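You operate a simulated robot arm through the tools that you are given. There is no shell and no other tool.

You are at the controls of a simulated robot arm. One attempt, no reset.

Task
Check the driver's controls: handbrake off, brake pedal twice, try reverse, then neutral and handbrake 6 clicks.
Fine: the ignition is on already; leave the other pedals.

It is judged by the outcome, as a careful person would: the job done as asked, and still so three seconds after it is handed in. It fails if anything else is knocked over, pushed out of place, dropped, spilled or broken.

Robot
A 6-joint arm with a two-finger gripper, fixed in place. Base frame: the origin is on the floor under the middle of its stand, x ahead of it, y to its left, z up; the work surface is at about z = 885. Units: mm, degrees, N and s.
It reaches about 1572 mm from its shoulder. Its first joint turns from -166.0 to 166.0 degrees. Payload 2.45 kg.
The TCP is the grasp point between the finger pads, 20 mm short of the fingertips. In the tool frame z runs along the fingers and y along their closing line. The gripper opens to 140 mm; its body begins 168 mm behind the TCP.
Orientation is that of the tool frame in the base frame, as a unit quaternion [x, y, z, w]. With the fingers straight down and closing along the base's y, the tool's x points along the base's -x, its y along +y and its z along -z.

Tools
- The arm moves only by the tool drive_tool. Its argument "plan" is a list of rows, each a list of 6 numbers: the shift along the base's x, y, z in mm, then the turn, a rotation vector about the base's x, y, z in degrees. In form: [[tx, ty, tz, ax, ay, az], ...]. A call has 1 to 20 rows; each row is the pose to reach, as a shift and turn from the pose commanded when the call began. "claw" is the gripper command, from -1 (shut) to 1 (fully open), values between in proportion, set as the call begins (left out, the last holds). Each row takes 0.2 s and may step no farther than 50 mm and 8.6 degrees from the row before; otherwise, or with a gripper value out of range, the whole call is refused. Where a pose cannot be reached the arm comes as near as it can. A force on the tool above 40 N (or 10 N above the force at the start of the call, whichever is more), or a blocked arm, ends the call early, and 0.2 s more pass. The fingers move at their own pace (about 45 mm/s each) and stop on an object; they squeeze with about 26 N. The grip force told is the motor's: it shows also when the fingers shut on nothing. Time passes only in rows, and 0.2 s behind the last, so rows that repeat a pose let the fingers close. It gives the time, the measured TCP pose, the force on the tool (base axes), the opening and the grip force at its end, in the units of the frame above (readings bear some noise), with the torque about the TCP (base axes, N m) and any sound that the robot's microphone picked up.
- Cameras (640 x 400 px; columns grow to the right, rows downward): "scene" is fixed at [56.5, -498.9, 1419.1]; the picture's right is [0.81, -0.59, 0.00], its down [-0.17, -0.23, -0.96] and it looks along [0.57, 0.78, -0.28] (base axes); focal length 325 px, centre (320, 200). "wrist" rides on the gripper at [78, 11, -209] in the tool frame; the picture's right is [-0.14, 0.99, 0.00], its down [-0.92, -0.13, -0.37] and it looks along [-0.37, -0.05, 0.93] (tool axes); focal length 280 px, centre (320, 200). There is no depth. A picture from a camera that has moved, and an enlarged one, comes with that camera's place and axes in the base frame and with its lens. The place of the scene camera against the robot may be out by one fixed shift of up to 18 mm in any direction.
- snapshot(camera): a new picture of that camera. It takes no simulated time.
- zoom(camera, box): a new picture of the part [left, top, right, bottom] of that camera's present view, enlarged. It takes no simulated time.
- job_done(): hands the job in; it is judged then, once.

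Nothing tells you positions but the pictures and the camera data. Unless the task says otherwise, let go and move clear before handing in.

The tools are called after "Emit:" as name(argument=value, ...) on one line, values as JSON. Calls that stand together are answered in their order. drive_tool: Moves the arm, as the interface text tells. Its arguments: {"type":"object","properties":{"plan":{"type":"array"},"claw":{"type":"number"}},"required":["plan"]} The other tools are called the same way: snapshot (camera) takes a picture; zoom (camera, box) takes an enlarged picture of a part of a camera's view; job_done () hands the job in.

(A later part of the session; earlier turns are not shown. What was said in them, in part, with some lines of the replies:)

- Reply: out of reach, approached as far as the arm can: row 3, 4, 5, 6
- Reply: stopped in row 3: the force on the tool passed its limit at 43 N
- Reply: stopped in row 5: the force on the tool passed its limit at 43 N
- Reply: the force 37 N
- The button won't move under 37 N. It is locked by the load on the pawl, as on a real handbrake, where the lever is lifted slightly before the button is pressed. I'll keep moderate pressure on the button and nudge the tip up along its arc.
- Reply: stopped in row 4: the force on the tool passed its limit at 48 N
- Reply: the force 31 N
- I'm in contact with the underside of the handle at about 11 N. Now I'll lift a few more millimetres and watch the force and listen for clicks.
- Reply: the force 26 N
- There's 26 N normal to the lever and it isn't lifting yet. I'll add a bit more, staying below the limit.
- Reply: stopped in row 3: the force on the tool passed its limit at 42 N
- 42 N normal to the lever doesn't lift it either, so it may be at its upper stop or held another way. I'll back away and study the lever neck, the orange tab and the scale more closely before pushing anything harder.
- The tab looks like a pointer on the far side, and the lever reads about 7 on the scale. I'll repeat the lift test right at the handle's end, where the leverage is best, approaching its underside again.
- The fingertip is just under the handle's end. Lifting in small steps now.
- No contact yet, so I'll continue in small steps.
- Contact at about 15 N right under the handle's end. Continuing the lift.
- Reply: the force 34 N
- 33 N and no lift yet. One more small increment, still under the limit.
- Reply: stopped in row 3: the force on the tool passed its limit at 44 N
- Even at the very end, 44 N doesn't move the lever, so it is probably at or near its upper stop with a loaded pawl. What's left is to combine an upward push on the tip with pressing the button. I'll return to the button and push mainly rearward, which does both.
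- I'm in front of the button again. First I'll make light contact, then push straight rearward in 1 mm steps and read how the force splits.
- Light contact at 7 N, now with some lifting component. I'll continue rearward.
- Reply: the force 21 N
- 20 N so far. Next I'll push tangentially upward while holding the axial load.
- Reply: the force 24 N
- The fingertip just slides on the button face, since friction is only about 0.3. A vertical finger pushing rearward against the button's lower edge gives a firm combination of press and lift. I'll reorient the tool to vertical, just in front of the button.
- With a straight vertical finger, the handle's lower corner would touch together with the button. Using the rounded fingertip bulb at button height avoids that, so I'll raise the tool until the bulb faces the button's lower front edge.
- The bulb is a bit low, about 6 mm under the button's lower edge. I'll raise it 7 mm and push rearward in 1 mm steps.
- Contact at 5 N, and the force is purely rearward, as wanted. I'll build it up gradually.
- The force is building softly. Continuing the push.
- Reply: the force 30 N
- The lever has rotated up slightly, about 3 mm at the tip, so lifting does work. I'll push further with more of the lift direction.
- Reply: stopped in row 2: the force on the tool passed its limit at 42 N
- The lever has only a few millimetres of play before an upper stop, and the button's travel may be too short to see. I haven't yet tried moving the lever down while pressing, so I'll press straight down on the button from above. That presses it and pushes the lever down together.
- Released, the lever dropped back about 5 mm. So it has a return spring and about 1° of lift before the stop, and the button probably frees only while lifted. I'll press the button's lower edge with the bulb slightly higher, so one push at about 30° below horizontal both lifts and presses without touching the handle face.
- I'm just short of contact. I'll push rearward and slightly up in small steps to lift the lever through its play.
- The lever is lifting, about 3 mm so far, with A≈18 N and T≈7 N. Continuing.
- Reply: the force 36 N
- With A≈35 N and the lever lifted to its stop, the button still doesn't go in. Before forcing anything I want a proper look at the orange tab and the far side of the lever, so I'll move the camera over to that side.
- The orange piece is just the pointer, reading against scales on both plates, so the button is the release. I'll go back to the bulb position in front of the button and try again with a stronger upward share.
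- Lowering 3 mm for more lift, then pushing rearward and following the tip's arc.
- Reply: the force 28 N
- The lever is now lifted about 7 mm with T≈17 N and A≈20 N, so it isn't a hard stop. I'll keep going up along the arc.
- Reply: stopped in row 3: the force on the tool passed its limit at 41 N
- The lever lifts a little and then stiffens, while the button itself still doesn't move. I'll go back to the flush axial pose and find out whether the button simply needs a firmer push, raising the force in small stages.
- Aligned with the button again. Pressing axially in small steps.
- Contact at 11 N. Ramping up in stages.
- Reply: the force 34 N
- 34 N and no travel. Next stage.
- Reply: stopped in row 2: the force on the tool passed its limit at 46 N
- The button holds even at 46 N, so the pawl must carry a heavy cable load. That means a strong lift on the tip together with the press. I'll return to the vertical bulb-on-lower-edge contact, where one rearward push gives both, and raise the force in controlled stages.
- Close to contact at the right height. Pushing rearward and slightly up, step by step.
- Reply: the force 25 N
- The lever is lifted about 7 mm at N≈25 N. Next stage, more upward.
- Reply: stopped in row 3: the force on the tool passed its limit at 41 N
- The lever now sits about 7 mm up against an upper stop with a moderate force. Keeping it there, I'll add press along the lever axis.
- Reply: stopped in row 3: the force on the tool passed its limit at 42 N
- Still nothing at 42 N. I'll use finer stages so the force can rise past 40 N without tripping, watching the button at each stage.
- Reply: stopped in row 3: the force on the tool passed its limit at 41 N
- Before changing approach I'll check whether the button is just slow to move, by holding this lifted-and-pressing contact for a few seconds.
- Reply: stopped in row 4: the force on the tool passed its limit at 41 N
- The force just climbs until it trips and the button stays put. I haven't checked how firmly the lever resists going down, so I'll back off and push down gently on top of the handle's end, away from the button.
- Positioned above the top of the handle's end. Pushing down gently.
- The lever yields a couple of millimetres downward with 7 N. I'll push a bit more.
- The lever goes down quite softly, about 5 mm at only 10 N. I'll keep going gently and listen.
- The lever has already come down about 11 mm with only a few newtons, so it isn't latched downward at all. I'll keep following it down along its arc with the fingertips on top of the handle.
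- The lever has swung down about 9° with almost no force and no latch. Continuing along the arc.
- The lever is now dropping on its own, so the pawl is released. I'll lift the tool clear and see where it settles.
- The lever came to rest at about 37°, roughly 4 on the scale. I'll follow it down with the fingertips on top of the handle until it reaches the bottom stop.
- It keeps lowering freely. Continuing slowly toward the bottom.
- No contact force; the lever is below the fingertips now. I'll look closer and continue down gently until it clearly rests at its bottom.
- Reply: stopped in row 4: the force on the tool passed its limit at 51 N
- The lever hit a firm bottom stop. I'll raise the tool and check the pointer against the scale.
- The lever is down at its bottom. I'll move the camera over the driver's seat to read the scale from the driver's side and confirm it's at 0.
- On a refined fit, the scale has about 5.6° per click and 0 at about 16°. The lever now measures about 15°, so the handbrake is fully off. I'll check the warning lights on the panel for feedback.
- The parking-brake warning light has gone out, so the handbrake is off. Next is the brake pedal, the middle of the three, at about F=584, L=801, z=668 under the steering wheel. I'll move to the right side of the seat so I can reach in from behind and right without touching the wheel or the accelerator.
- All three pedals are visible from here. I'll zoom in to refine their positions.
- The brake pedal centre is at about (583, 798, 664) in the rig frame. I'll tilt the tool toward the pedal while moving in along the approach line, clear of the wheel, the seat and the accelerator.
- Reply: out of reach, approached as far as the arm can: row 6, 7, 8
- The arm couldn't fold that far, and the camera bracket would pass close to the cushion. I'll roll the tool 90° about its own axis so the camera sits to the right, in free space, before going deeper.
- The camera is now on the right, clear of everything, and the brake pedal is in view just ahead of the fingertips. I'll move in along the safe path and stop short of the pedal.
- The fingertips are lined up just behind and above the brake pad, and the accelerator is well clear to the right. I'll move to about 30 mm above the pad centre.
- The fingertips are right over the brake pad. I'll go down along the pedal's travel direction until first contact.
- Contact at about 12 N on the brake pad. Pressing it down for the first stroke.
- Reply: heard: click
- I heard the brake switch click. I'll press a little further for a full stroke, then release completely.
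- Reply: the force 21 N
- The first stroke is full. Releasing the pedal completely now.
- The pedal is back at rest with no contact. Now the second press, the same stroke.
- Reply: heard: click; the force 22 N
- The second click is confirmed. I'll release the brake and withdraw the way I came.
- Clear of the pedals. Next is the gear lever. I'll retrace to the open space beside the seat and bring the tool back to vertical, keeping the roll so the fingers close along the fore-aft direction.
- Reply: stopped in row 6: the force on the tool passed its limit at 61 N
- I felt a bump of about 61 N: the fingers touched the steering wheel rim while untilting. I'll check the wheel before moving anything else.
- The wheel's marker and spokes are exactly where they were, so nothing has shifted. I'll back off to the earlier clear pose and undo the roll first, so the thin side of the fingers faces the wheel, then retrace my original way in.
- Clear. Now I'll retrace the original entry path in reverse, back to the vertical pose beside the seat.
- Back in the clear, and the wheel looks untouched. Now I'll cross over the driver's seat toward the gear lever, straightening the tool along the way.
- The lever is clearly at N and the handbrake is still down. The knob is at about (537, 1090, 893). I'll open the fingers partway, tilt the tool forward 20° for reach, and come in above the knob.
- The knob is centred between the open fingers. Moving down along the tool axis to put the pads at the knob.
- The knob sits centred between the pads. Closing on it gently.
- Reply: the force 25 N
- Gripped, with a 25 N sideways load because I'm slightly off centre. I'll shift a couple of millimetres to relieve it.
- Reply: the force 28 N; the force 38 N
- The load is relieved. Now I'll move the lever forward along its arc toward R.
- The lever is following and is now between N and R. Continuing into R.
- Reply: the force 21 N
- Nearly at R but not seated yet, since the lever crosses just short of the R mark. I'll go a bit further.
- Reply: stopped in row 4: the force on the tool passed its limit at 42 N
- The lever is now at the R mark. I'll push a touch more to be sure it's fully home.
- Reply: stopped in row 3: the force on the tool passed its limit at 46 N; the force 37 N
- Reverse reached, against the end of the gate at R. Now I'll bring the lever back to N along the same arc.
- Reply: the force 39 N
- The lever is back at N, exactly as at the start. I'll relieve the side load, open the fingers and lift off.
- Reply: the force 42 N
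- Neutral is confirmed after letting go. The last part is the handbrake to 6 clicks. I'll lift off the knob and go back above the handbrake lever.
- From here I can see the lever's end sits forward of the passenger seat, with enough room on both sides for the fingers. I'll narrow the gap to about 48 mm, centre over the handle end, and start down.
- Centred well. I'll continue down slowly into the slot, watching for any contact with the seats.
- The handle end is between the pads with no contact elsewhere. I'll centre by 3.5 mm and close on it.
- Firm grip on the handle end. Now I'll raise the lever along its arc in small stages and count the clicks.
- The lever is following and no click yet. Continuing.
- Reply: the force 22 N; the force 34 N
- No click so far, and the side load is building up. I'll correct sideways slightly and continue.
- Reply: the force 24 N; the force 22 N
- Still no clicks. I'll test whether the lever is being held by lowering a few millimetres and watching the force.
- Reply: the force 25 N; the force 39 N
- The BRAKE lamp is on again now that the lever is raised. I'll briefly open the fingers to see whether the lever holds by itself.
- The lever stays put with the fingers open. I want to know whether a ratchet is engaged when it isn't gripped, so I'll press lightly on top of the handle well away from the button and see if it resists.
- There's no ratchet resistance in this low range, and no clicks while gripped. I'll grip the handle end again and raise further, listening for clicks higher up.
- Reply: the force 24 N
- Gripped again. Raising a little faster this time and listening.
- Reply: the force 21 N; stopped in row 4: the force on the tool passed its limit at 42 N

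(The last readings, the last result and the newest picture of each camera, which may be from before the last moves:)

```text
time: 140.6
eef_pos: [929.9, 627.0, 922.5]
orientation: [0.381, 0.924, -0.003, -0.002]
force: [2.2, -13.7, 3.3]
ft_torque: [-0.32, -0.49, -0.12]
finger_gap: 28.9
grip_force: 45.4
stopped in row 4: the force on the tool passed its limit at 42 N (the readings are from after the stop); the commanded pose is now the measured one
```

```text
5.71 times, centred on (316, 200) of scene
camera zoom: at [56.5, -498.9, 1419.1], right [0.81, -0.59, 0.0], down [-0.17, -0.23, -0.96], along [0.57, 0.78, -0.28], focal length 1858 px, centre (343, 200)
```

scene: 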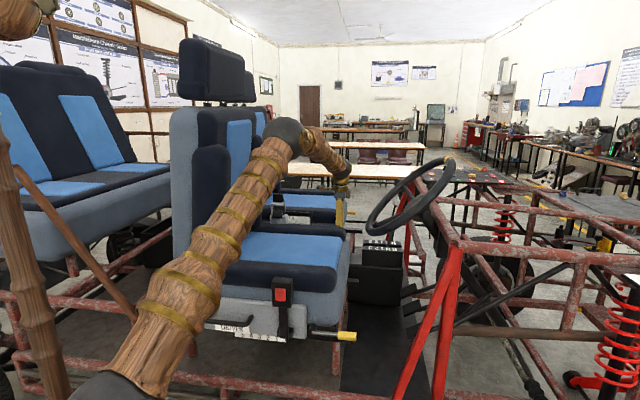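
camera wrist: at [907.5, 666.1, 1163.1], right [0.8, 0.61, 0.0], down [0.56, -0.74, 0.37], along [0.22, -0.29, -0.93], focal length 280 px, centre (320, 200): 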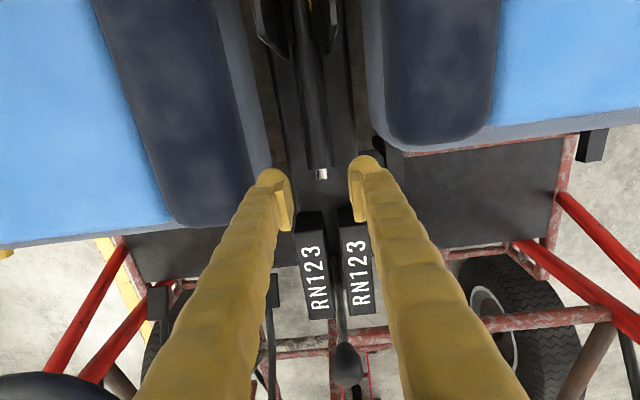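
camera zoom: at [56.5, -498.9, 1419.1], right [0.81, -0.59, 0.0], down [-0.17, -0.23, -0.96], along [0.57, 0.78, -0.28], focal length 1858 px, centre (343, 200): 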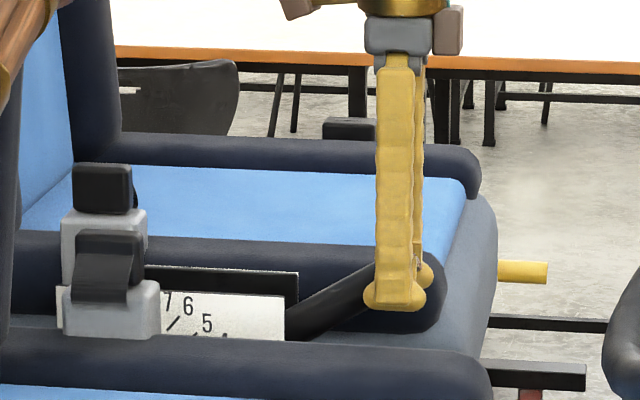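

Emit:
zoom(camera="wrist", box=[260, 140, 380, 240])

Emit:
zoom(camera="scene", box=[420, 155, 520, 218])

```text
4.00 times, centred on (320, 190) of wrist
camera zoom: at [883.5, 690.2, 1129.1], right [0.8, 0.61, -0.01], down [0.56, -0.74, 0.37], along [0.22, -0.3, -0.93], focal length 1122 px, centre (320, 240)
```

zoom: 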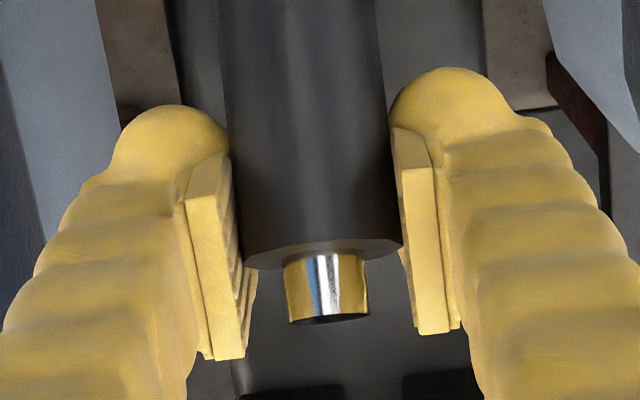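

```text
6.35 times, centred on (470, 186) of scene
camera zoom: at [56.5, -498.9, 1419.1], right [0.81, -0.59, 0.0], down [-0.17, -0.23, -0.96], along [0.57, 0.78, -0.28], focal length 2064 px, centre (-632, 286)
```

zoom: 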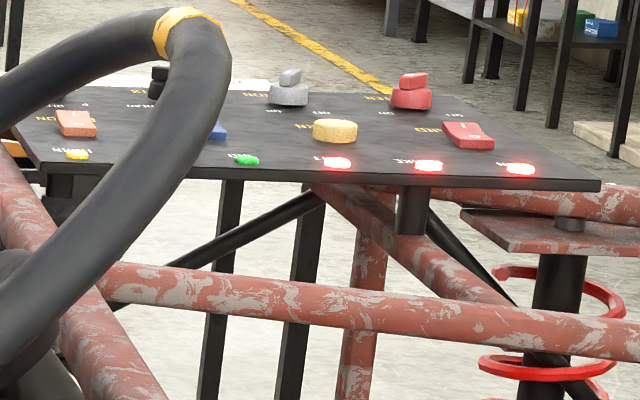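

Emit:
drive_tool(plan=[[0, 0, 0, 0, 0, 0], [0, 0, 0, 0, 0, 0], [0, 0, 0, 0, 0, 0], [0, 0, 0, 0, 0, 0]], claw=-0.32)

Emit:
zoom(camera="wrist", box=[260, 140, 380, 240])

Emit:
zoom(camera="scene", box=[260, 165, 372, 235])

```text
time: 141.6
eef_pos: [928.4, 628.9, 921.0]
orientation: [0.38, 0.925, -0.001, -0.002]
force: [0.3, 0.0, 0.2]
ft_torque: [0.04, -0.01, -0.03]
finger_gap: 47.4
grip_force: 0.0
```

```text
4.00 times, centred on (320, 190) of wrist
camera zoom: at [883.0, 691.3, 1128.8], right [0.8, 0.61, -0.01], down [0.57, -0.74, 0.37], along [0.22, -0.29, -0.93], focal length 1122 px, centre (320, 240)
```

zoom: 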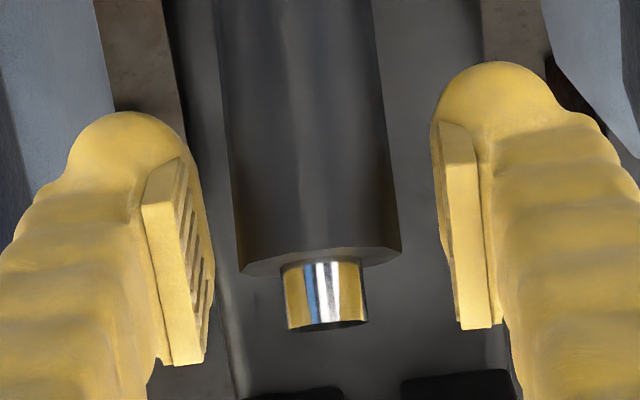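

```text
5.71 times, centred on (316, 200) of scene
camera zoom: at [56.5, -498.9, 1419.1], right [0.81, -0.59, 0.0], down [-0.17, -0.23, -0.96], along [0.57, 0.78, -0.28], focal length 1858 px, centre (343, 200)
```

zoom: 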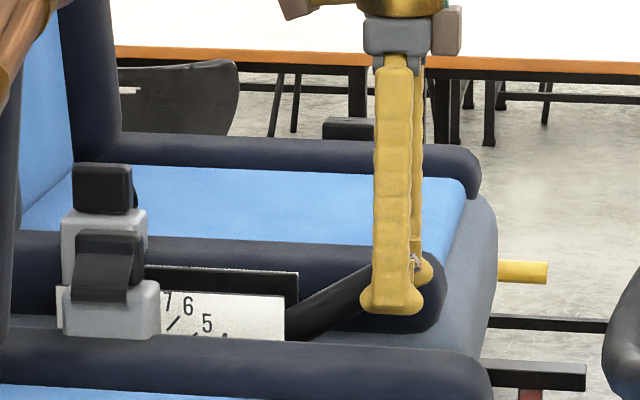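

The lever just stays where it's left, so it is friction-held, and the scale must be my guide. I'll grip again and continue up slowly, still listening for clicks.

Emit:
drive_tool(plan=[[0, 0, 0, 0, 0, 0], [0, 0, 0, 0, 0, 0], [0, 0, 0, 0, 0, 0]], claw=-1)

Emit:
drive_tool(plan=[[-2.5, 2.5, 5.4, 0, 0, 0], [-5, 5, 10.8, 0, 0, 0], [-7.6, 7.6, 16.1, 0, 0, 0], [-10.4, 10.4, 21.4, 0, 0, 0], [-13.2, 13.2, 26.6, 0, 0, 0]])

Emit:
zoom(camera="scene", box=[260, 165, 372, 235])

```text
time: 142.4
eef_pos: [928.7, 627.6, 920.5]
orientation: [0.381, 0.924, -0.002, -0.002]
force: [-11.6, -10.2, 0.1]
ft_torque: [0.2, 0.15, -0.05]
finger_gap: 29.2
grip_force: 39.8
```

```text
time: 143.6
eef_pos: [914.7, 639.6, 949.2]
orientation: [0.381, 0.924, -0.002, -0.002]
force: [-18.7, -24.4, -3.2]
ft_torque: [-0.69, -0.7, 0.1]
finger_gap: 28.9
grip_force: 45.1
```

```text
5.71 times, centred on (316, 200) of scene
camera zoom: at [56.5, -498.9, 1419.1], right [0.81, -0.59, 0.0], down [-0.17, -0.23, -0.96], along [0.57, 0.78, -0.28], focal length 1858 px, centre (343, 200)
```

zoom: 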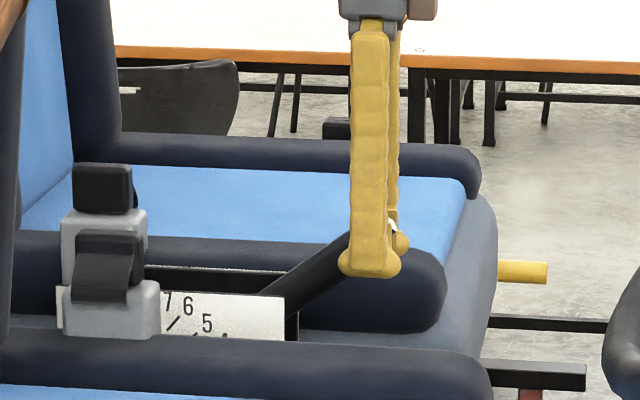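

Emit:
drive_tool(plan=[[-3.5, 2.1, 5.1, 0, 0, 0], [-6.4, 5, 10.2, 0, 0, 0], [-9.4, 8, 15.1, 0, 0, 0], [-12.4, 11, 20, 0, 0, 0], [-15.5, 14.1, 24.9, 0, 0, 0], [-18.7, 17.3, 29.6, 0, 0, 0]])

Emit:
zoom(camera="scene", box=[260, 165, 372, 235])

```text
time: 145.0
eef_pos: [897.7, 658.5, 976.6]
orientation: [0.381, 0.925, -0.002, -0.003]
force: [6.1, -6.0, -9.3]
ft_torque: [-0.76, -0.99, -0.15]
finger_gap: 28.8
grip_force: 45.0
```

```text
5.71 times, centred on (316, 200) of scene
camera zoom: at [56.5, -498.9, 1419.1], right [0.81, -0.59, 0.0], down [-0.17, -0.23, -0.96], along [0.57, 0.78, -0.28], focal length 1858 px, centre (343, 200)
```

zoom: 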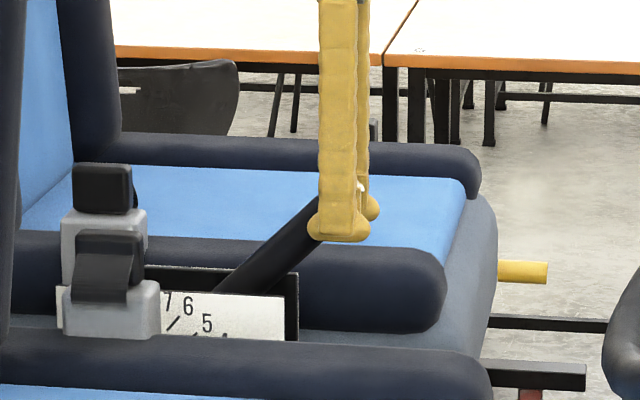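

About 5 on the scale now, still with no clicks. I'll go on slowly to the 6 position, which I work out from the known 0 and 7 positions.

Emit:
drive_tool(plan=[[-3.2, 3.2, 4.7, 0, 0, 0], [-6.4, 6.4, 9.3, 0, 0, 0], [-9.7, 9.7, 13.8, 0, 0, 0], [-13.1, 13.1, 18.3, 0, 0, 0], [-16.5, 16.5, 22.7, 0, 0, 0], [-19.8, 19.8, 26.7, 0, 0, 0], [-19.8, 19.8, 26.7, 0, 0, 0]])

Emit:
zoom(camera="scene", box=[260, 165, 372, 235])

Emit:
zoom(camera="scene", box=[260, 195, 324, 235])

```text
time: 146.6
eef_pos: [877.2, 677.7, 1003.7]
orientation: [0.382, 0.924, -0.003, -0.003]
force: [21.3, 4.0, -13.6]
ft_torque: [-1.12, -1.3, -0.43]
finger_gap: 28.6
grip_force: 45.4
```

```text
5.71 times, centred on (316, 200) of scene
camera zoom: at [56.5, -498.9, 1419.1], right [0.81, -0.59, 0.0], down [-0.17, -0.23, -0.96], along [0.57, 0.78, -0.28], focal length 1858 px, centre (343, 200)
```

zoom: 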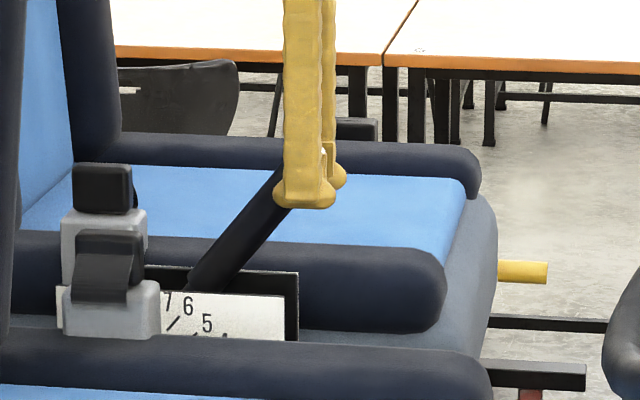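

```text
10.00 times, centred on (292, 215) of scene
camera zoom: at [56.5, -498.9, 1419.1], right [0.81, -0.59, 0.0], down [-0.17, -0.23, -0.96], along [0.57, 0.78, -0.28], focal length 3251 px, centre (600, 50)
```

zoom: 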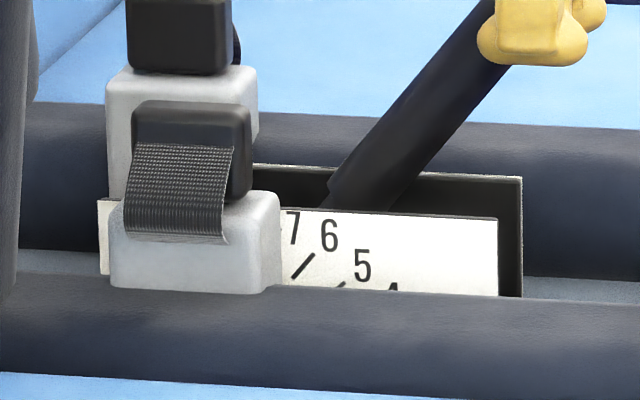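

The lever is now at about 6 on the scale. I'll open the fingers and see whether it stays.

Emit:
drive_tool(plan=[[0, 0, 0, 0, 0, 0], [0, 0, 0, 0, 0, 0], [0, 0, 0, 0, 0, 0], [0, 0, 0, 0, 0, 0], [0, 0, 0, 0, 0, 0], [0, 0, 0, 0, 0, 0], [0, 0, 0, 0, 0, 0]], claw=-0.1)

Emit:
zoom(camera="scene", box=[260, 195, 324, 235])

Emit:
zoom(camera="wrist", box=[240, 100, 400, 240])

```text
time: 148.2
eef_pos: [876.4, 678.3, 1003.4]
orientation: [0.382, 0.924, -0.002, -0.003]
force: [0.3, -1.0, -0.6]
ft_torque: [0.01, 0.01, -0.02]
finger_gap: 63.2
grip_force: 0.1
```

```text
10.00 times, centred on (292, 215) of scene
camera zoom: at [56.5, -498.9, 1419.1], right [0.81, -0.59, 0.0], down [-0.17, -0.23, -0.96], along [0.57, 0.78, -0.28], focal length 3251 px, centre (600, 50)
```

zoom: 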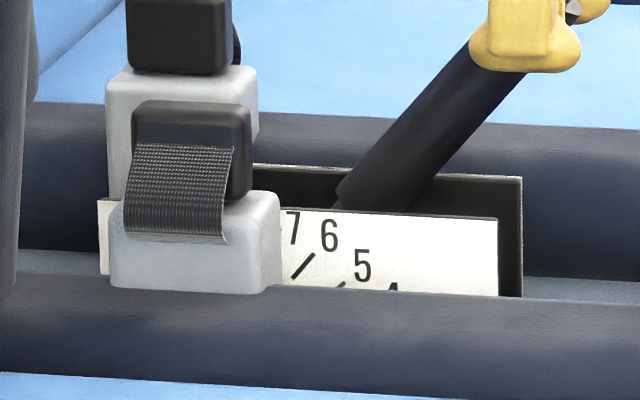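

```text
2.86 times, centred on (320, 170) of wrist
camera zoom: at [831.7, 741.3, 1211.4], right [0.8, 0.61, -0.01], down [0.57, -0.74, 0.37], along [0.22, -0.29, -0.93], focal length 801 px, centre (320, 286)
```

zoom: 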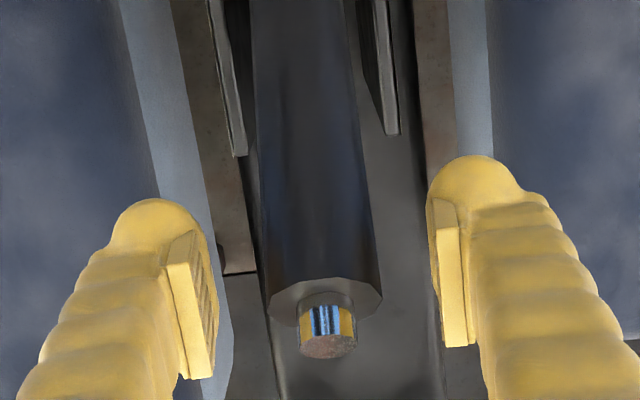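

It sagged a little on release, to roughly 5.8. I'll wait and see whether it's still creeping or has settled.

Emit:
drive_tool(plan=[[0, 0, 0, 0, 0, 0], [0, 0, 0, 0, 0, 0], [0, 0, 0, 0, 0, 0], [0, 0, 0, 0, 0, 0], [0, 0, 0, 0, 0, 0], [0, 0, 0, 0, 0, 0], [0, 0, 0, 0, 0, 0], [0, 0, 0, 0, 0, 0], [0, 0, 0, 0, 0, 0], [0, 0, 0, 0, 0, 0]])

Emit:
zoom(camera="scene", box=[260, 195, 324, 235])

Emit:
zoom(camera="wrist", box=[240, 100, 400, 240])

```text
time: 150.4
eef_pos: [877.1, 677.1, 1004.1]
orientation: [0.381, 0.924, -0.002, -0.002]
force: [-0.4, 0.0, -0.4]
ft_torque: [-0.01, -0.01, -0.01]
finger_gap: 63.3
grip_force: 0.1
```

```text
10.00 times, centred on (292, 215) of scene
camera zoom: at [56.5, -498.9, 1419.1], right [0.81, -0.59, 0.0], down [-0.17, -0.23, -0.96], along [0.57, 0.78, -0.28], focal length 3251 px, centre (600, 50)
```

zoom: 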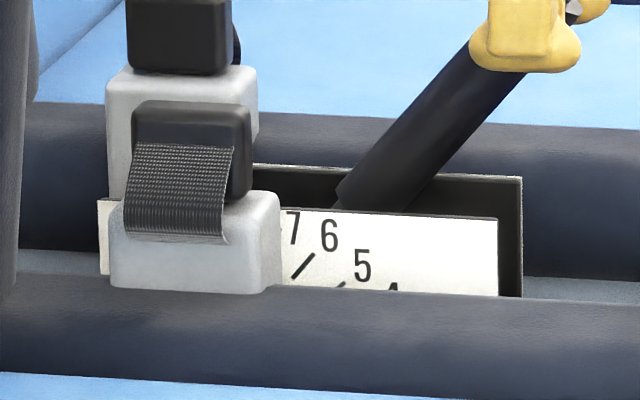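

```text
2.86 times, centred on (320, 170) of wrist
camera zoom: at [831.7, 741.3, 1211.4], right [0.8, 0.61, -0.01], down [0.57, -0.74, 0.37], along [0.22, -0.29, -0.93], focal length 801 px, centre (320, 286)
```

zoom: 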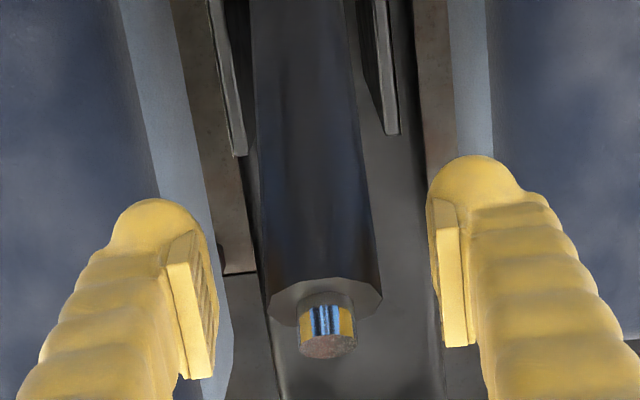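

It's stable now. I'll measure the lever angle against the scale more precisely.

Emit:
zoom(camera="scene", box=[284, 200, 316, 220])

Emit:
zoom(camera="scene", box=[296, 180, 336, 205])

```text
16.00 times, centred on (300, 210) of scene
camera zoom: at [56.5, -498.9, 1419.1], right [0.81, -0.59, 0.0], down [-0.17, -0.23, -0.96], along [0.57, 0.78, -0.28], focal length 5201 px, centre (640, 40)
```

zoom: 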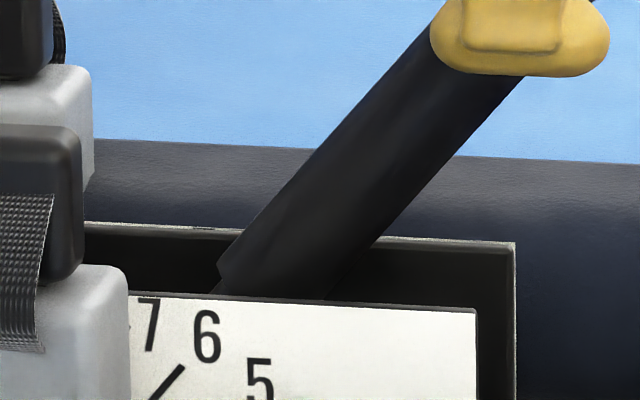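

```text
16.00 times, centred on (316, 192) of scene
camera zoom: at [56.5, -498.9, 1419.1], right [0.81, -0.59, 0.0], down [-0.17, -0.23, -0.96], along [0.57, 0.78, -0.28], focal length 5201 px, centre (384, 320)
```

zoom: 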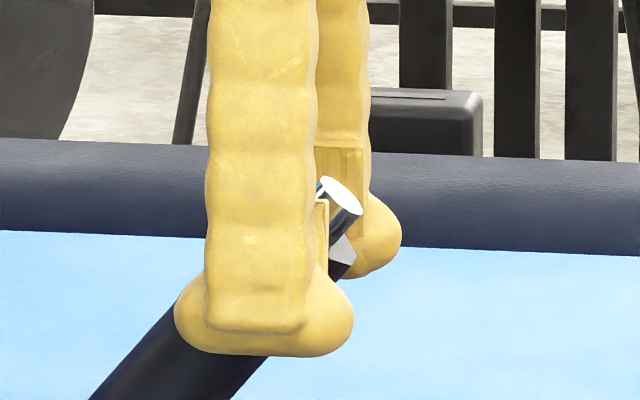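

The lever reads about 6.0 on the scale: one click below the starting position of 7. It dropped slightly onto that position on release and is holding. I'll lift the tool straight up and clear, then re-check everything.

Emit:
drive_tool(plan=[[0, 0, 20, 0, 0, 0], [0, 0, 50, 0, 0, 0], [0, 0, 85, 0, 0, 0], [0, 0, 125, 0, 0, 0], [-10, -10, 165, 0, 0, 0], [-30, -30, 200, 0, 0, 0], [-55, -60, 230, 0, 0, 0], [-80, -90, 260, 0, 0, 0]])

Emit:
snapshot(camera="scene")

Emit:
snapshot(camera="wrist")

Emit:
zoom(camera="scene", box=[260, 170, 340, 220])

Emit:
zoom(camera="scene", box=[292, 175, 332, 200])

```text
time: 152.2
eef_pos: [795.3, 589.7, 1260.2]
orientation: [0.381, 0.924, -0.003, -0.004]
force: [0.6, 0.9, -2.1]
ft_torque: [-0.11, 0.12, -0.01]
finger_gap: 62.7
grip_force: 0.1
```

```text
taken
```

scene: 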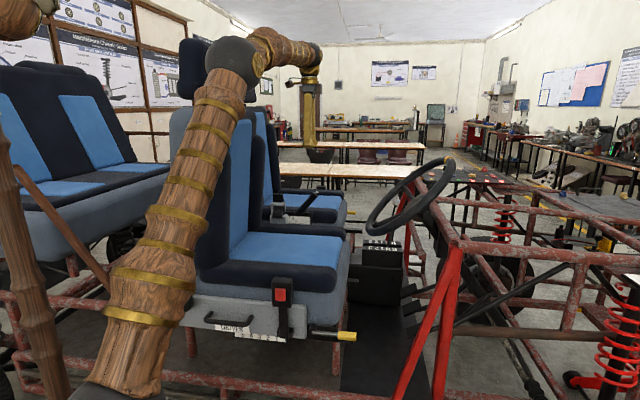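

```text
taken
camera wrist: at [749.8, 652.9, 1467.5], right [0.8, 0.61, -0.01], down [0.57, -0.74, 0.37], along [0.22, -0.3, -0.93], focal length 280 px, centre (320, 200)
```

wrist: 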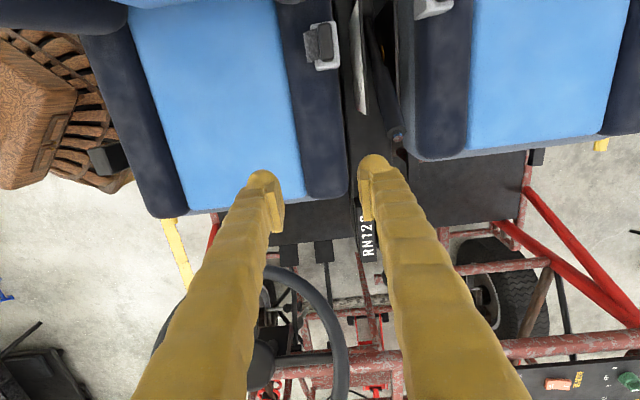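

```text
8.00 times, centred on (300, 195) of scene
camera zoom: at [56.5, -498.9, 1419.1], right [0.81, -0.59, 0.0], down [-0.17, -0.23, -0.96], along [0.57, 0.78, -0.28], focal length 2601 px, centre (480, 240)
```

zoom: 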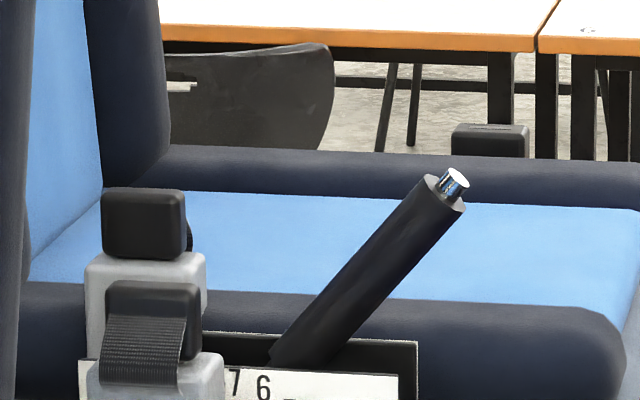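

```text
16.00 times, centred on (312, 188) of scene
camera zoom: at [56.5, -498.9, 1419.1], right [0.81, -0.59, 0.0], down [-0.17, -0.23, -0.96], along [0.57, 0.78, -0.28], focal length 5201 px, centre (448, 400)
```

zoom: 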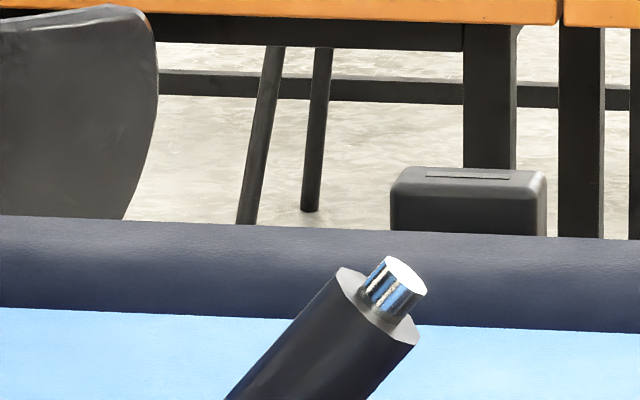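

Emit:
zoom(camera="scene", box=[320, 140, 520, 265])

Emit:
zoom(camera="scene", box=[340, 220, 440, 283])

Emit:
zoom(camera="scene", box=[160, 260, 360, 385])

Emit:
zoom(camera="scene", box=[320, 260, 540, 398])

Emit:
zoom(camera="wrist", box=[320, 0, 440, 160])

```text
3.20 times, centred on (420, 202) of scene
camera zoom: at [56.5, -498.9, 1419.1], right [0.81, -0.59, 0.0], down [-0.17, -0.23, -0.96], along [0.57, 0.78, -0.28], focal length 1040 px, centre (0, 192)
```

zoom: 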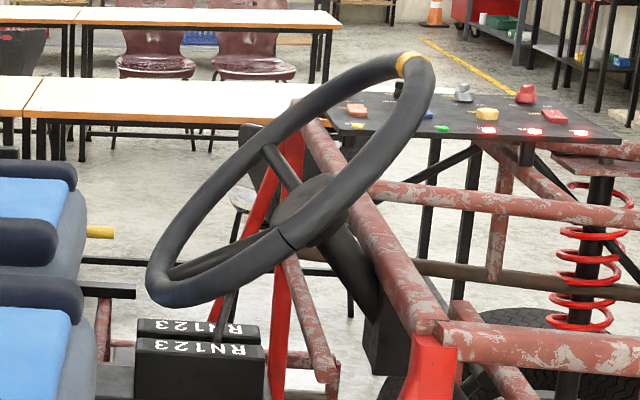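

```text
6.35 times, centred on (390, 252) of scene
camera zoom: at [56.5, -498.9, 1419.1], right [0.81, -0.59, 0.0], down [-0.17, -0.23, -0.96], along [0.57, 0.78, -0.28], focal length 2064 px, centre (-124, -127)
```

zoom: 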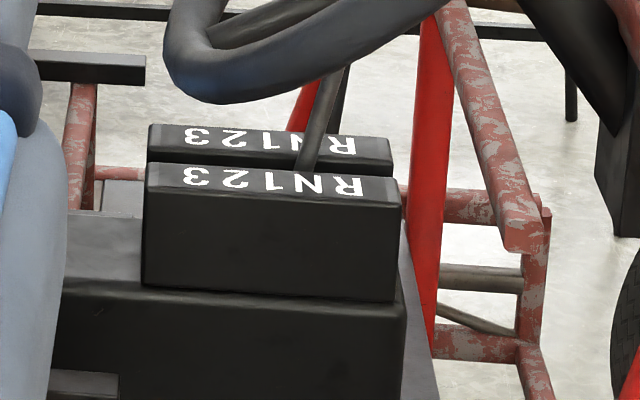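

```text
3.20 times, centred on (260, 322) of scene
camera zoom: at [56.5, -498.9, 1419.1], right [0.81, -0.59, 0.0], down [-0.17, -0.23, -0.96], along [0.57, 0.78, -0.28], focal length 1040 px, centre (512, -192)
```

zoom: 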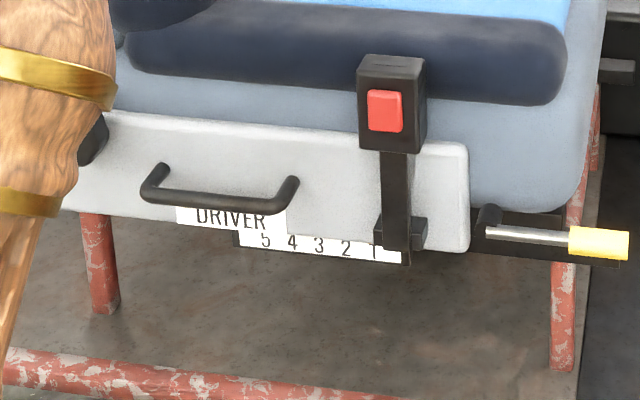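

```text
2.90 times, centred on (430, 329) of scene
camera zoom: at [56.5, -498.9, 1419.1], right [0.81, -0.59, 0.0], down [-0.17, -0.23, -0.96], along [0.57, 0.78, -0.28], focal length 942 px, centre (1, -174)
```

zoom: 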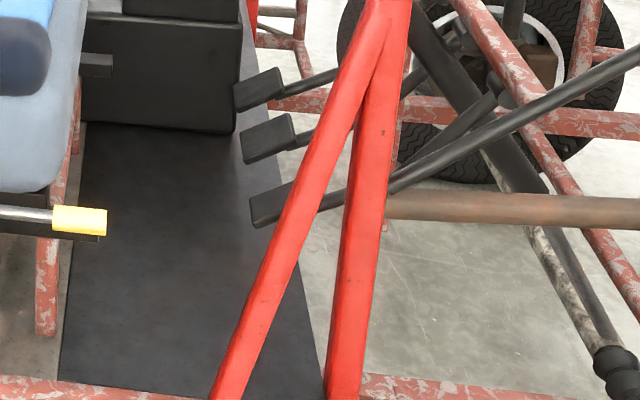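

```text
2.50 times, centred on (380, 80) of wrist
camera zoom: at [749.8, 652.9, 1467.5], right [0.8, 0.61, -0.01], down [0.57, -0.74, 0.37], along [0.22, -0.3, -0.93], focal length 701 px, centre (170, 500)
```

zoom: 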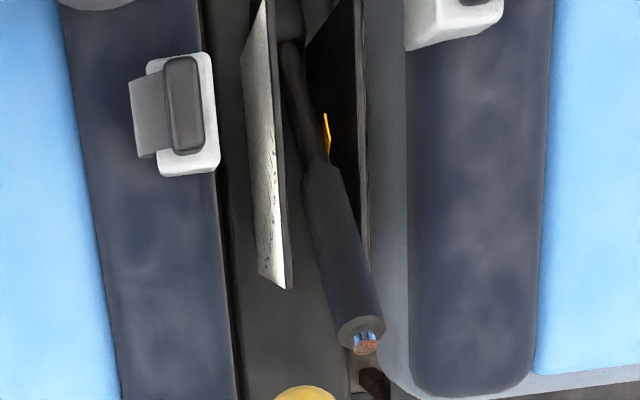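

The gear is at N, and the wheel, pedals, seat controls and panel look unchanged, with the BRAKE lamp lit. One thing bothers me: I never heard ratchet clicks, so I'll check that the lever is really latched by pressing lightly on the middle of the handle, away from the button.

Emit:
drive_tool(plan=[[5, 18, -20, 0, 0, 0], [12, 42, -50, 0, 0, 0], [24, 74, -85, 0, 0, 0], [38, 92, -120, 0, 0, 0], [48, 103, -155, 0, 0, 0], [51.3, 105.6, -185, 0, 0, 0], [51.3, 105.6, -205, 0, 0, 0]], claw=-1)

Emit:
snapshot(camera="wrist")

Emit:
zoom(camera="scene", box=[284, 165, 348, 205])

```text
time: 153.8
eef_pos: [847.9, 693.5, 1057.3]
orientation: [0.381, 0.925, -0.002, -0.003]
force: [-0.2, 0.2, -0.7]
ft_torque: [0.01, -0.04, 0.01]
finger_gap: 0.0
grip_force: 26.0
```

```text
taken
camera wrist: at [802.6, 756.7, 1265.7], right [0.8, 0.61, -0.01], down [0.57, -0.74, 0.37], along [0.22, -0.3, -0.93], focal length 280 px, centre (320, 200)
```

wrist: 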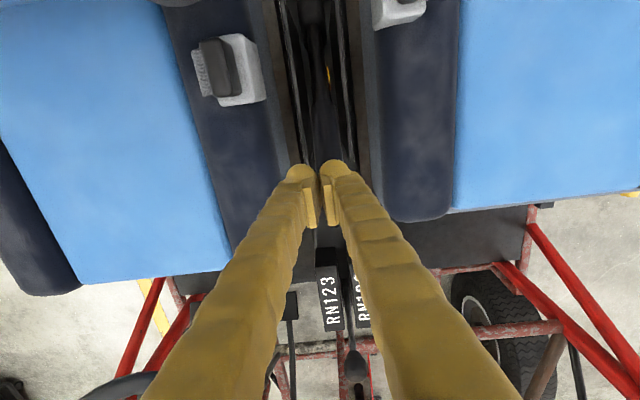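

```text
10.00 times, centred on (316, 185) of scene
camera zoom: at [56.5, -498.9, 1419.1], right [0.81, -0.59, 0.0], down [-0.17, -0.23, -0.96], along [0.57, 0.78, -0.28], focal length 3251 px, centre (360, 350)
```

zoom: 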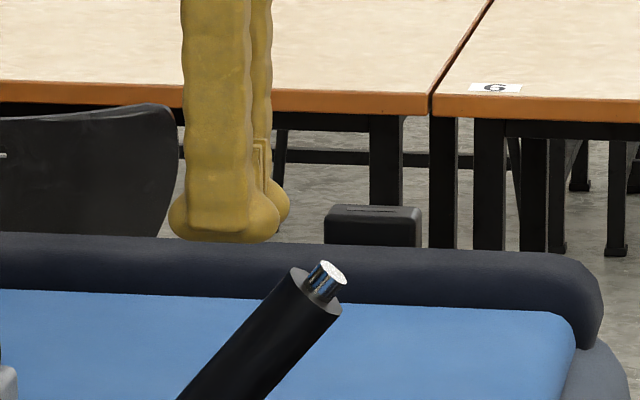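

Emit:
drive_tool(plan=[[0, 0, -10, 0, 0, 0], [0, 0, -18, 0, 0, 0], [0, 0, -23, 0, 0, 0], [0, 0, -27, 0, 0, 0]])

Emit:
zoom(camera="scene", box=[284, 165, 348, 205])

```text
time: 154.8
eef_pos: [847.9, 692.0, 1031.9]
orientation: [0.381, 0.925, -0.002, -0.002]
force: [0.2, 0.1, -0.1]
ft_torque: [-0.01, 0.02, 0.0]
finger_gap: 0.0
grip_force: 25.9
```

```text
10.00 times, centred on (316, 185) of scene
camera zoom: at [56.5, -498.9, 1419.1], right [0.81, -0.59, 0.0], down [-0.17, -0.23, -0.96], along [0.57, 0.78, -0.28], focal length 3251 px, centre (360, 350)
```

zoom: 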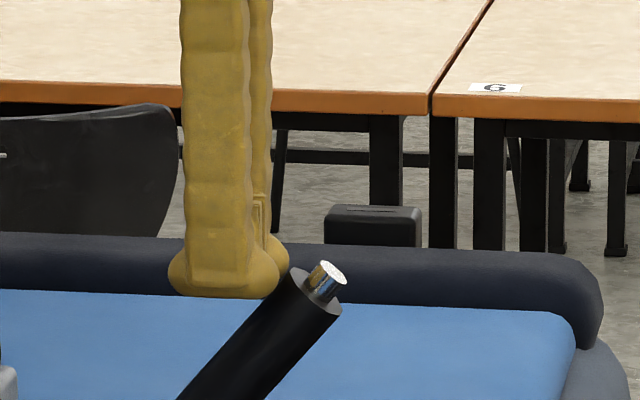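

Emit:
drive_tool(plan=[[0, 0, -2, 0, 0, 0], [0, 0, -4, 0, 0, 0], [0, 0, -6, 0, 0, 0], [0, 0, -7, 0, 0, 0]])

Emit:
zoom(camera="scene", box=[292, 175, 332, 200])

```text
time: 155.8
eef_pos: [848.0, 693.2, 1025.3]
orientation: [0.381, 0.925, -0.002, -0.002]
force: [-4.7, 2.2, 9.2]
ft_torque: [-0.02, -0.12, 0.02]
finger_gap: 0.2
grip_force: 25.9
```

```text
16.00 times, centred on (312, 188) of scene
camera zoom: at [56.5, -498.9, 1419.1], right [0.81, -0.59, 0.0], down [-0.17, -0.23, -0.96], along [0.57, 0.78, -0.28], focal length 5201 px, centre (448, 400)
```

zoom: 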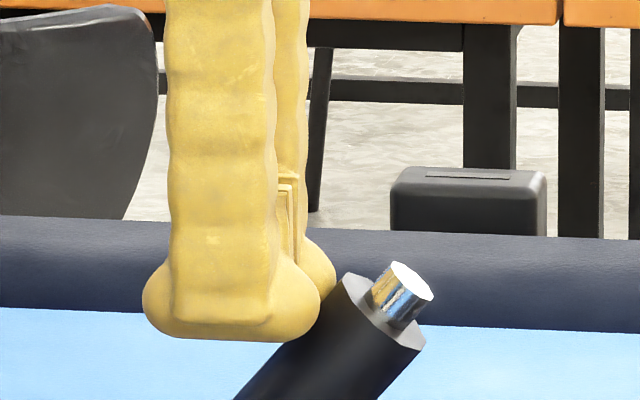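

The lever gives just as it did originally at 7, about 2 mm at 9 N, so it's held in the same way as in its original "on" state. I'll stop pressing, lift off and check it's still at 6.

Emit:
drive_tool(plan=[[0, 0, 5, 0, 0, 0], [0, 0, 20, 0, 0, 0], [0, 0, 50, 0, 0, 0], [0, 0, 90, 0, 0, 0]])

Emit:
zoom(camera="scene", box=[292, 175, 332, 200])

Emit:
zoom(camera="scene", box=[284, 200, 316, 220])

```text
time: 156.8
eef_pos: [846.2, 691.9, 1112.1]
orientation: [0.381, 0.925, -0.003, -0.003]
force: [0.6, 0.2, -0.1]
ft_torque: [-0.04, 0.0, -0.01]
finger_gap: 0.4
grip_force: 26.5
```

```text
16.00 times, centred on (312, 188) of scene
camera zoom: at [56.5, -498.9, 1419.1], right [0.81, -0.59, 0.0], down [-0.17, -0.23, -0.96], along [0.57, 0.78, -0.28], focal length 5201 px, centre (448, 400)
```

zoom: 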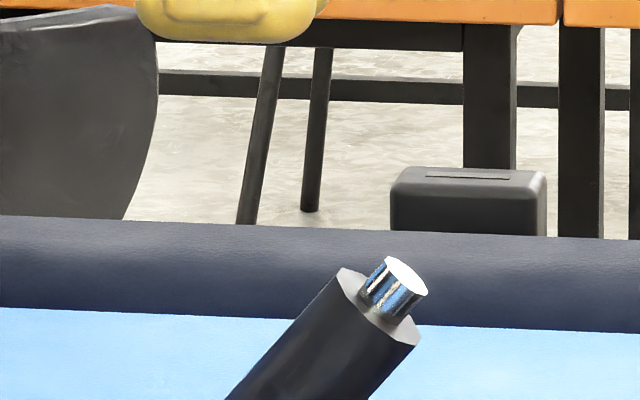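

```text
16.00 times, centred on (300, 210) of scene
camera zoom: at [56.5, -498.9, 1419.1], right [0.81, -0.59, 0.0], down [-0.17, -0.23, -0.96], along [0.57, 0.78, -0.28], focal length 5201 px, centre (640, 40)
```

zoom: 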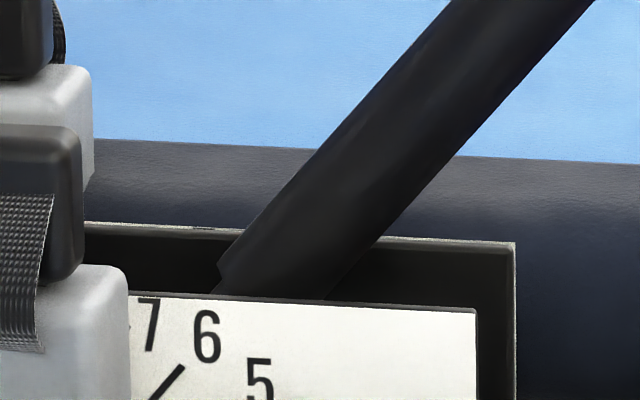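

The lever sprang back to exactly the same place at 6, so it is latched there. I'll retreat to a clear pose and do a final check.

Emit:
drive_tool(plan=[[0, 0, 30, 0, 0, 0], [-8, -15, 65, 0, 0, 0], [-20, -40, 100, 0, 0, 0], [-40, -75, 125, 0, 0, 0], [-60, -110, 155, 0, 0, 0], [-80, -145, 195, 0, 0, 0], [-95, -175, 230, 0, 0, 0], [-100, -183, 260, 0, 0, 0]])

Emit:
drive_tool(plan=[[0, 0, 0, 0, 0, 0], [0, 0, 0, 0, 0, 0], [0, 0, 0, 0, 0, 0], [0, 0, 0, 0, 0, 0], [0, 0, 0, 0, 0, 0], [0, 0, 0, 0, 0, 0], [0, 0, 0, 0, 0, 0], [0, 0, 0, 0, 0, 0], [0, 0, 0, 0, 0, 0], [0, 0, 0, 0, 0, 0]])

Emit:
snapshot(camera="scene")

Emit:
snapshot(camera="wrist")

Emit:
zoom(camera="scene", box=[292, 175, 332, 200])

Emit:
zoom(camera="scene", box=[420, 155, 520, 218])

```text
refused: row 5 steps farther than a row can; nothing moved
```

```text
time: 159.0
eef_pos: [845.4, 691.7, 1113.3]
orientation: [0.381, 0.925, -0.001, -0.002]
force: [1.0, 0.3, 0.6]
ft_torque: [0.02, 0.02, -0.01]
finger_gap: 0.0
grip_force: 26.2
```

```text
taken
```

scene: 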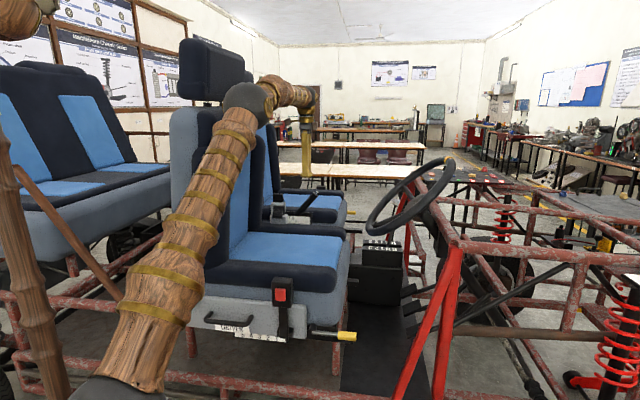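

```text
taken
camera wrist: at [800.6, 754.8, 1320.5], right [0.8, 0.61, -0.01], down [0.57, -0.74, 0.37], along [0.22, -0.29, -0.93], focal length 280 px, centre (320, 200)
```

wrist: 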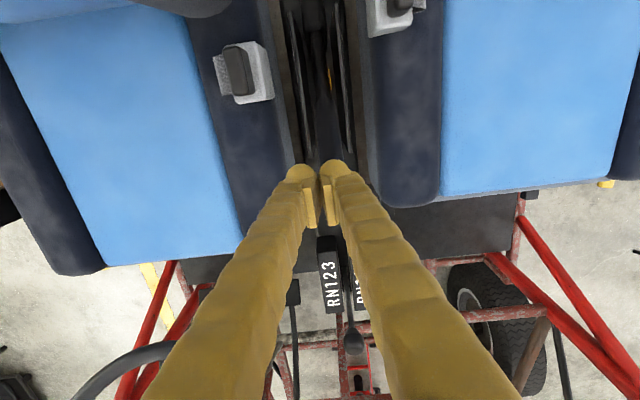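

```text
16.00 times, centred on (312, 188) of scene
camera zoom: at [56.5, -498.9, 1419.1], right [0.81, -0.59, 0.0], down [-0.17, -0.23, -0.96], along [0.57, 0.78, -0.28], focal length 5201 px, centre (448, 400)
```

zoom: 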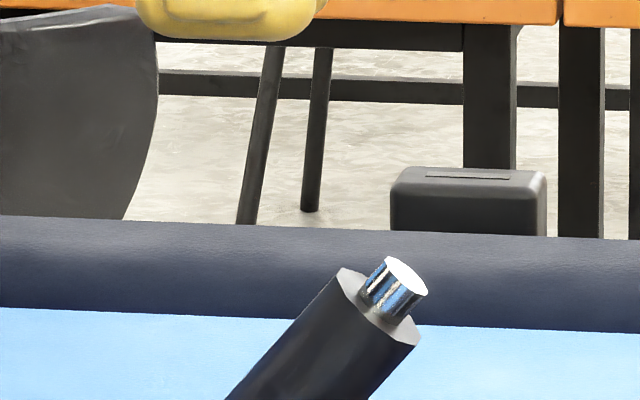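

```text
6.35 times, centred on (470, 186) of scene
camera zoom: at [56.5, -498.9, 1419.1], right [0.81, -0.59, 0.0], down [-0.17, -0.23, -0.96], along [0.57, 0.78, -0.28], focal length 2064 px, centre (-632, 286)
```

zoom: 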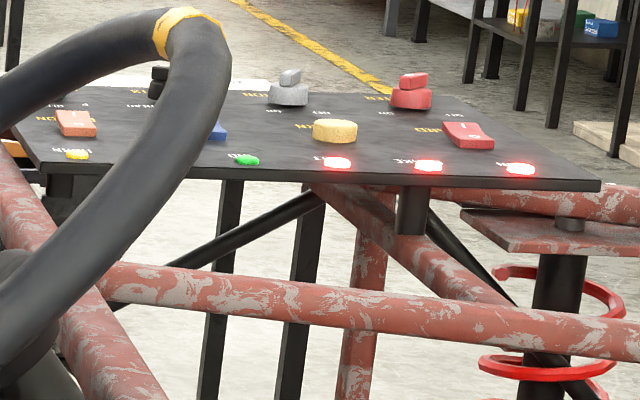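

The lever is stable at 6, but that retreat plan was refused because one step was too long. I'll repeat it with shorter steps.

Emit:
drive_tool(plan=[[0, 0, 35, 0, 0, 0], [-6, -10, 75, 0, 0, 0], [-16, -28, 110, 0, 0, 0], [-28, -50, 140, 0, 0, 0], [-40, -73, 168, 0, 0, 0], [-52, -96, 195, 0, 0, 0], [-64, -119, 220, 0, 0, 0], [-76, -142, 243, 0, 0, 0], [-88, -165, 263, 0, 0, 0], [-100, -183, 280, 0, 0, 0]])

Emit:
snapshot(camera="scene")

Emit:
zoom(camera="scene", box=[260, 170, 340, 220])

Emit:
snapshot(camera="wrist")

```text
time: 161.2
eef_pos: [749.1, 509.6, 1392.9]
orientation: [0.381, 0.925, -0.003, -0.003]
force: [-0.4, 0.2, -1.8]
ft_torque: [-0.05, 0.05, 0.0]
finger_gap: 0.0
grip_force: 25.8
```

```text
taken
```

scene: 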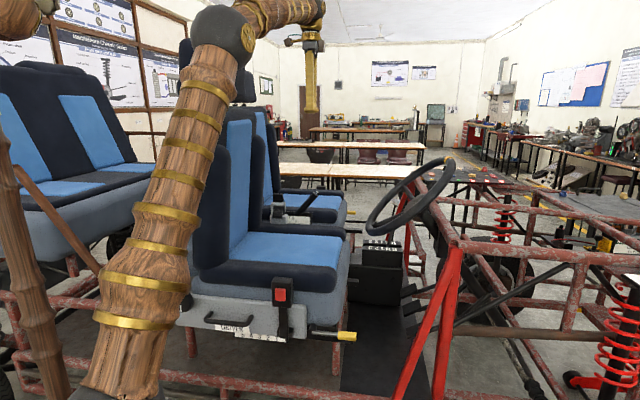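

```text
8.00 times, centred on (300, 195) of scene
camera zoom: at [56.5, -498.9, 1419.1], right [0.81, -0.59, 0.0], down [-0.17, -0.23, -0.96], along [0.57, 0.78, -0.28], focal length 2601 px, centre (480, 240)
```

zoom: 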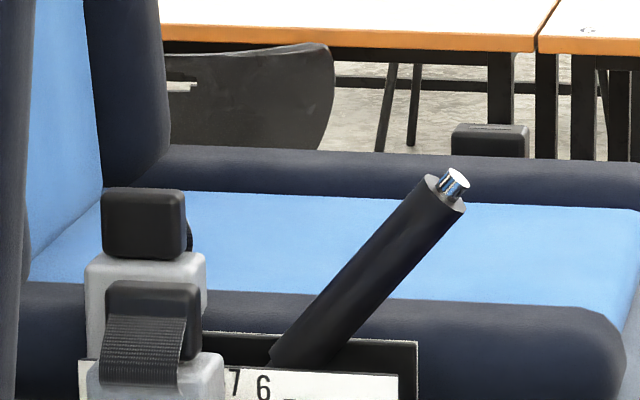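

```text
taken
camera wrist: at [702.9, 572.9, 1601.2], right [0.8, 0.61, -0.01], down [0.57, -0.74, 0.37], along [0.22, -0.3, -0.93], focal length 280 px, centre (320, 200)
```

wrist: 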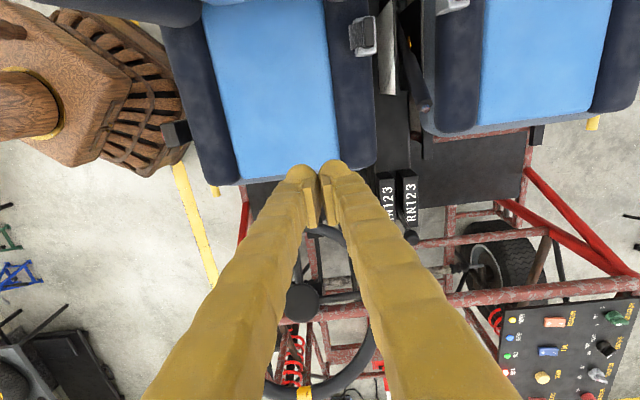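

Emit:
zoom(camera="wrist", box=[350, 0, 450, 62])

Emit:
zoom(camera="wrist", box=[360, 40, 460, 250])

Emit:
zoom(camera="wrist", box=[490, 290, 640, 398])

```text
6.40 times, centred on (400, 31) of wrist
camera zoom: at [702.9, 572.9, 1601.2], right [0.8, 0.61, -0.01], down [0.57, -0.74, 0.37], along [0.22, -0.3, -0.93], focal length 1794 px, centre (-192, 1282)
```

zoom: 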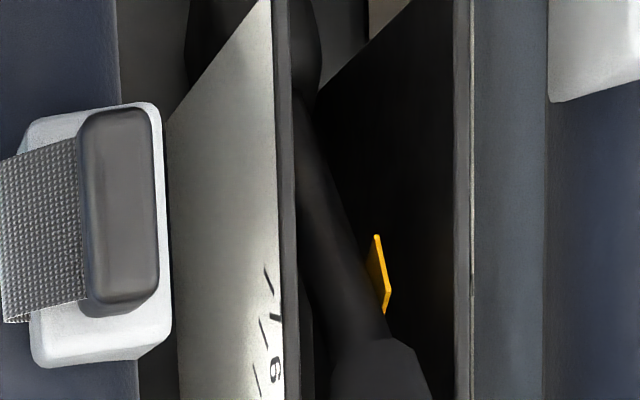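

```text
1.90 times, centred on (410, 145) of wrist
camera zoom: at [702.9, 572.9, 1601.2], right [0.8, 0.61, -0.01], down [0.57, -0.74, 0.37], along [0.22, -0.3, -0.93], focal length 534 px, centre (149, 305)
```

zoom: 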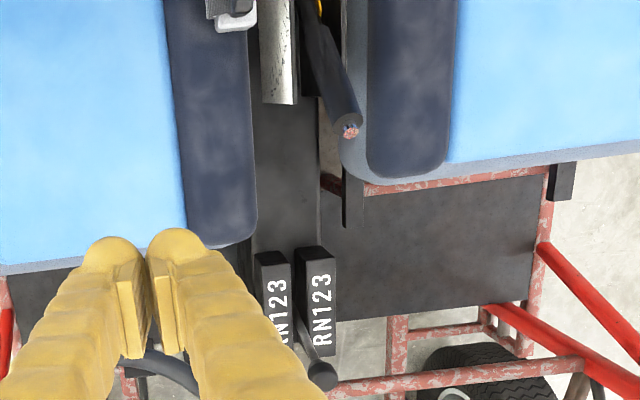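

```text
3.70 times, centred on (565, 344) of wrist
camera zoom: at [702.9, 572.9, 1601.2], right [0.8, 0.61, -0.01], down [0.57, -0.74, 0.37], along [0.22, -0.3, -0.93], focal length 1038 px, centre (-587, -333)
```

zoom: 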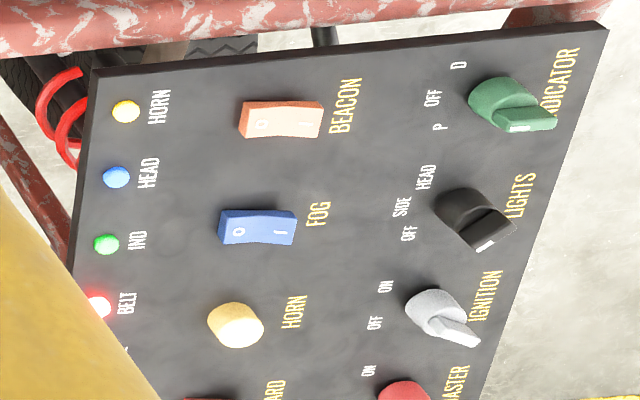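

The pointer now sits against the 6 tick exactly as it sat against 7 at the start. The gear is in N, the brake got two full presses with a click each, the other controls look unchanged, and the arm is clear. Handing in.

Emit:
job_done()

```text
The job is handed in.
```

The driver's controls check is done and handed in, with one result I couldn't fully confirm: I heard no clicks while raising the handbrake, so I set it to 6 by the scale instead.

- **Handbrake off:** The lever went fully down and the BRAKE lamp went out. The end button never moved under pushes of up to about 46 N. The lever came down when I pushed on top of the handle instead.
- **Brake pedal:** I pressed it fully twice, releasing in between. The switch clicked on each press, and I did not touch the other pedals.
- **Reverse, then neutral:** The lever went to the end of the gate at R, then back to N, where it stayed after I let go. There was no sound or lamp to confirm that reverse engaged.
- **Handbrake at 6:** The pointer lines up with the 6 mark the same way it lined up with 7 at the start, and the BRAKE lamp is lit. The lever sprang back after a light push and did not move while I watched for about seven seconds.

While withdrawing from the pedals, the fingers bumped the steering wheel rim at about 61 N. The wheel's marker and spokes are where they were, and nothing else looks moved.
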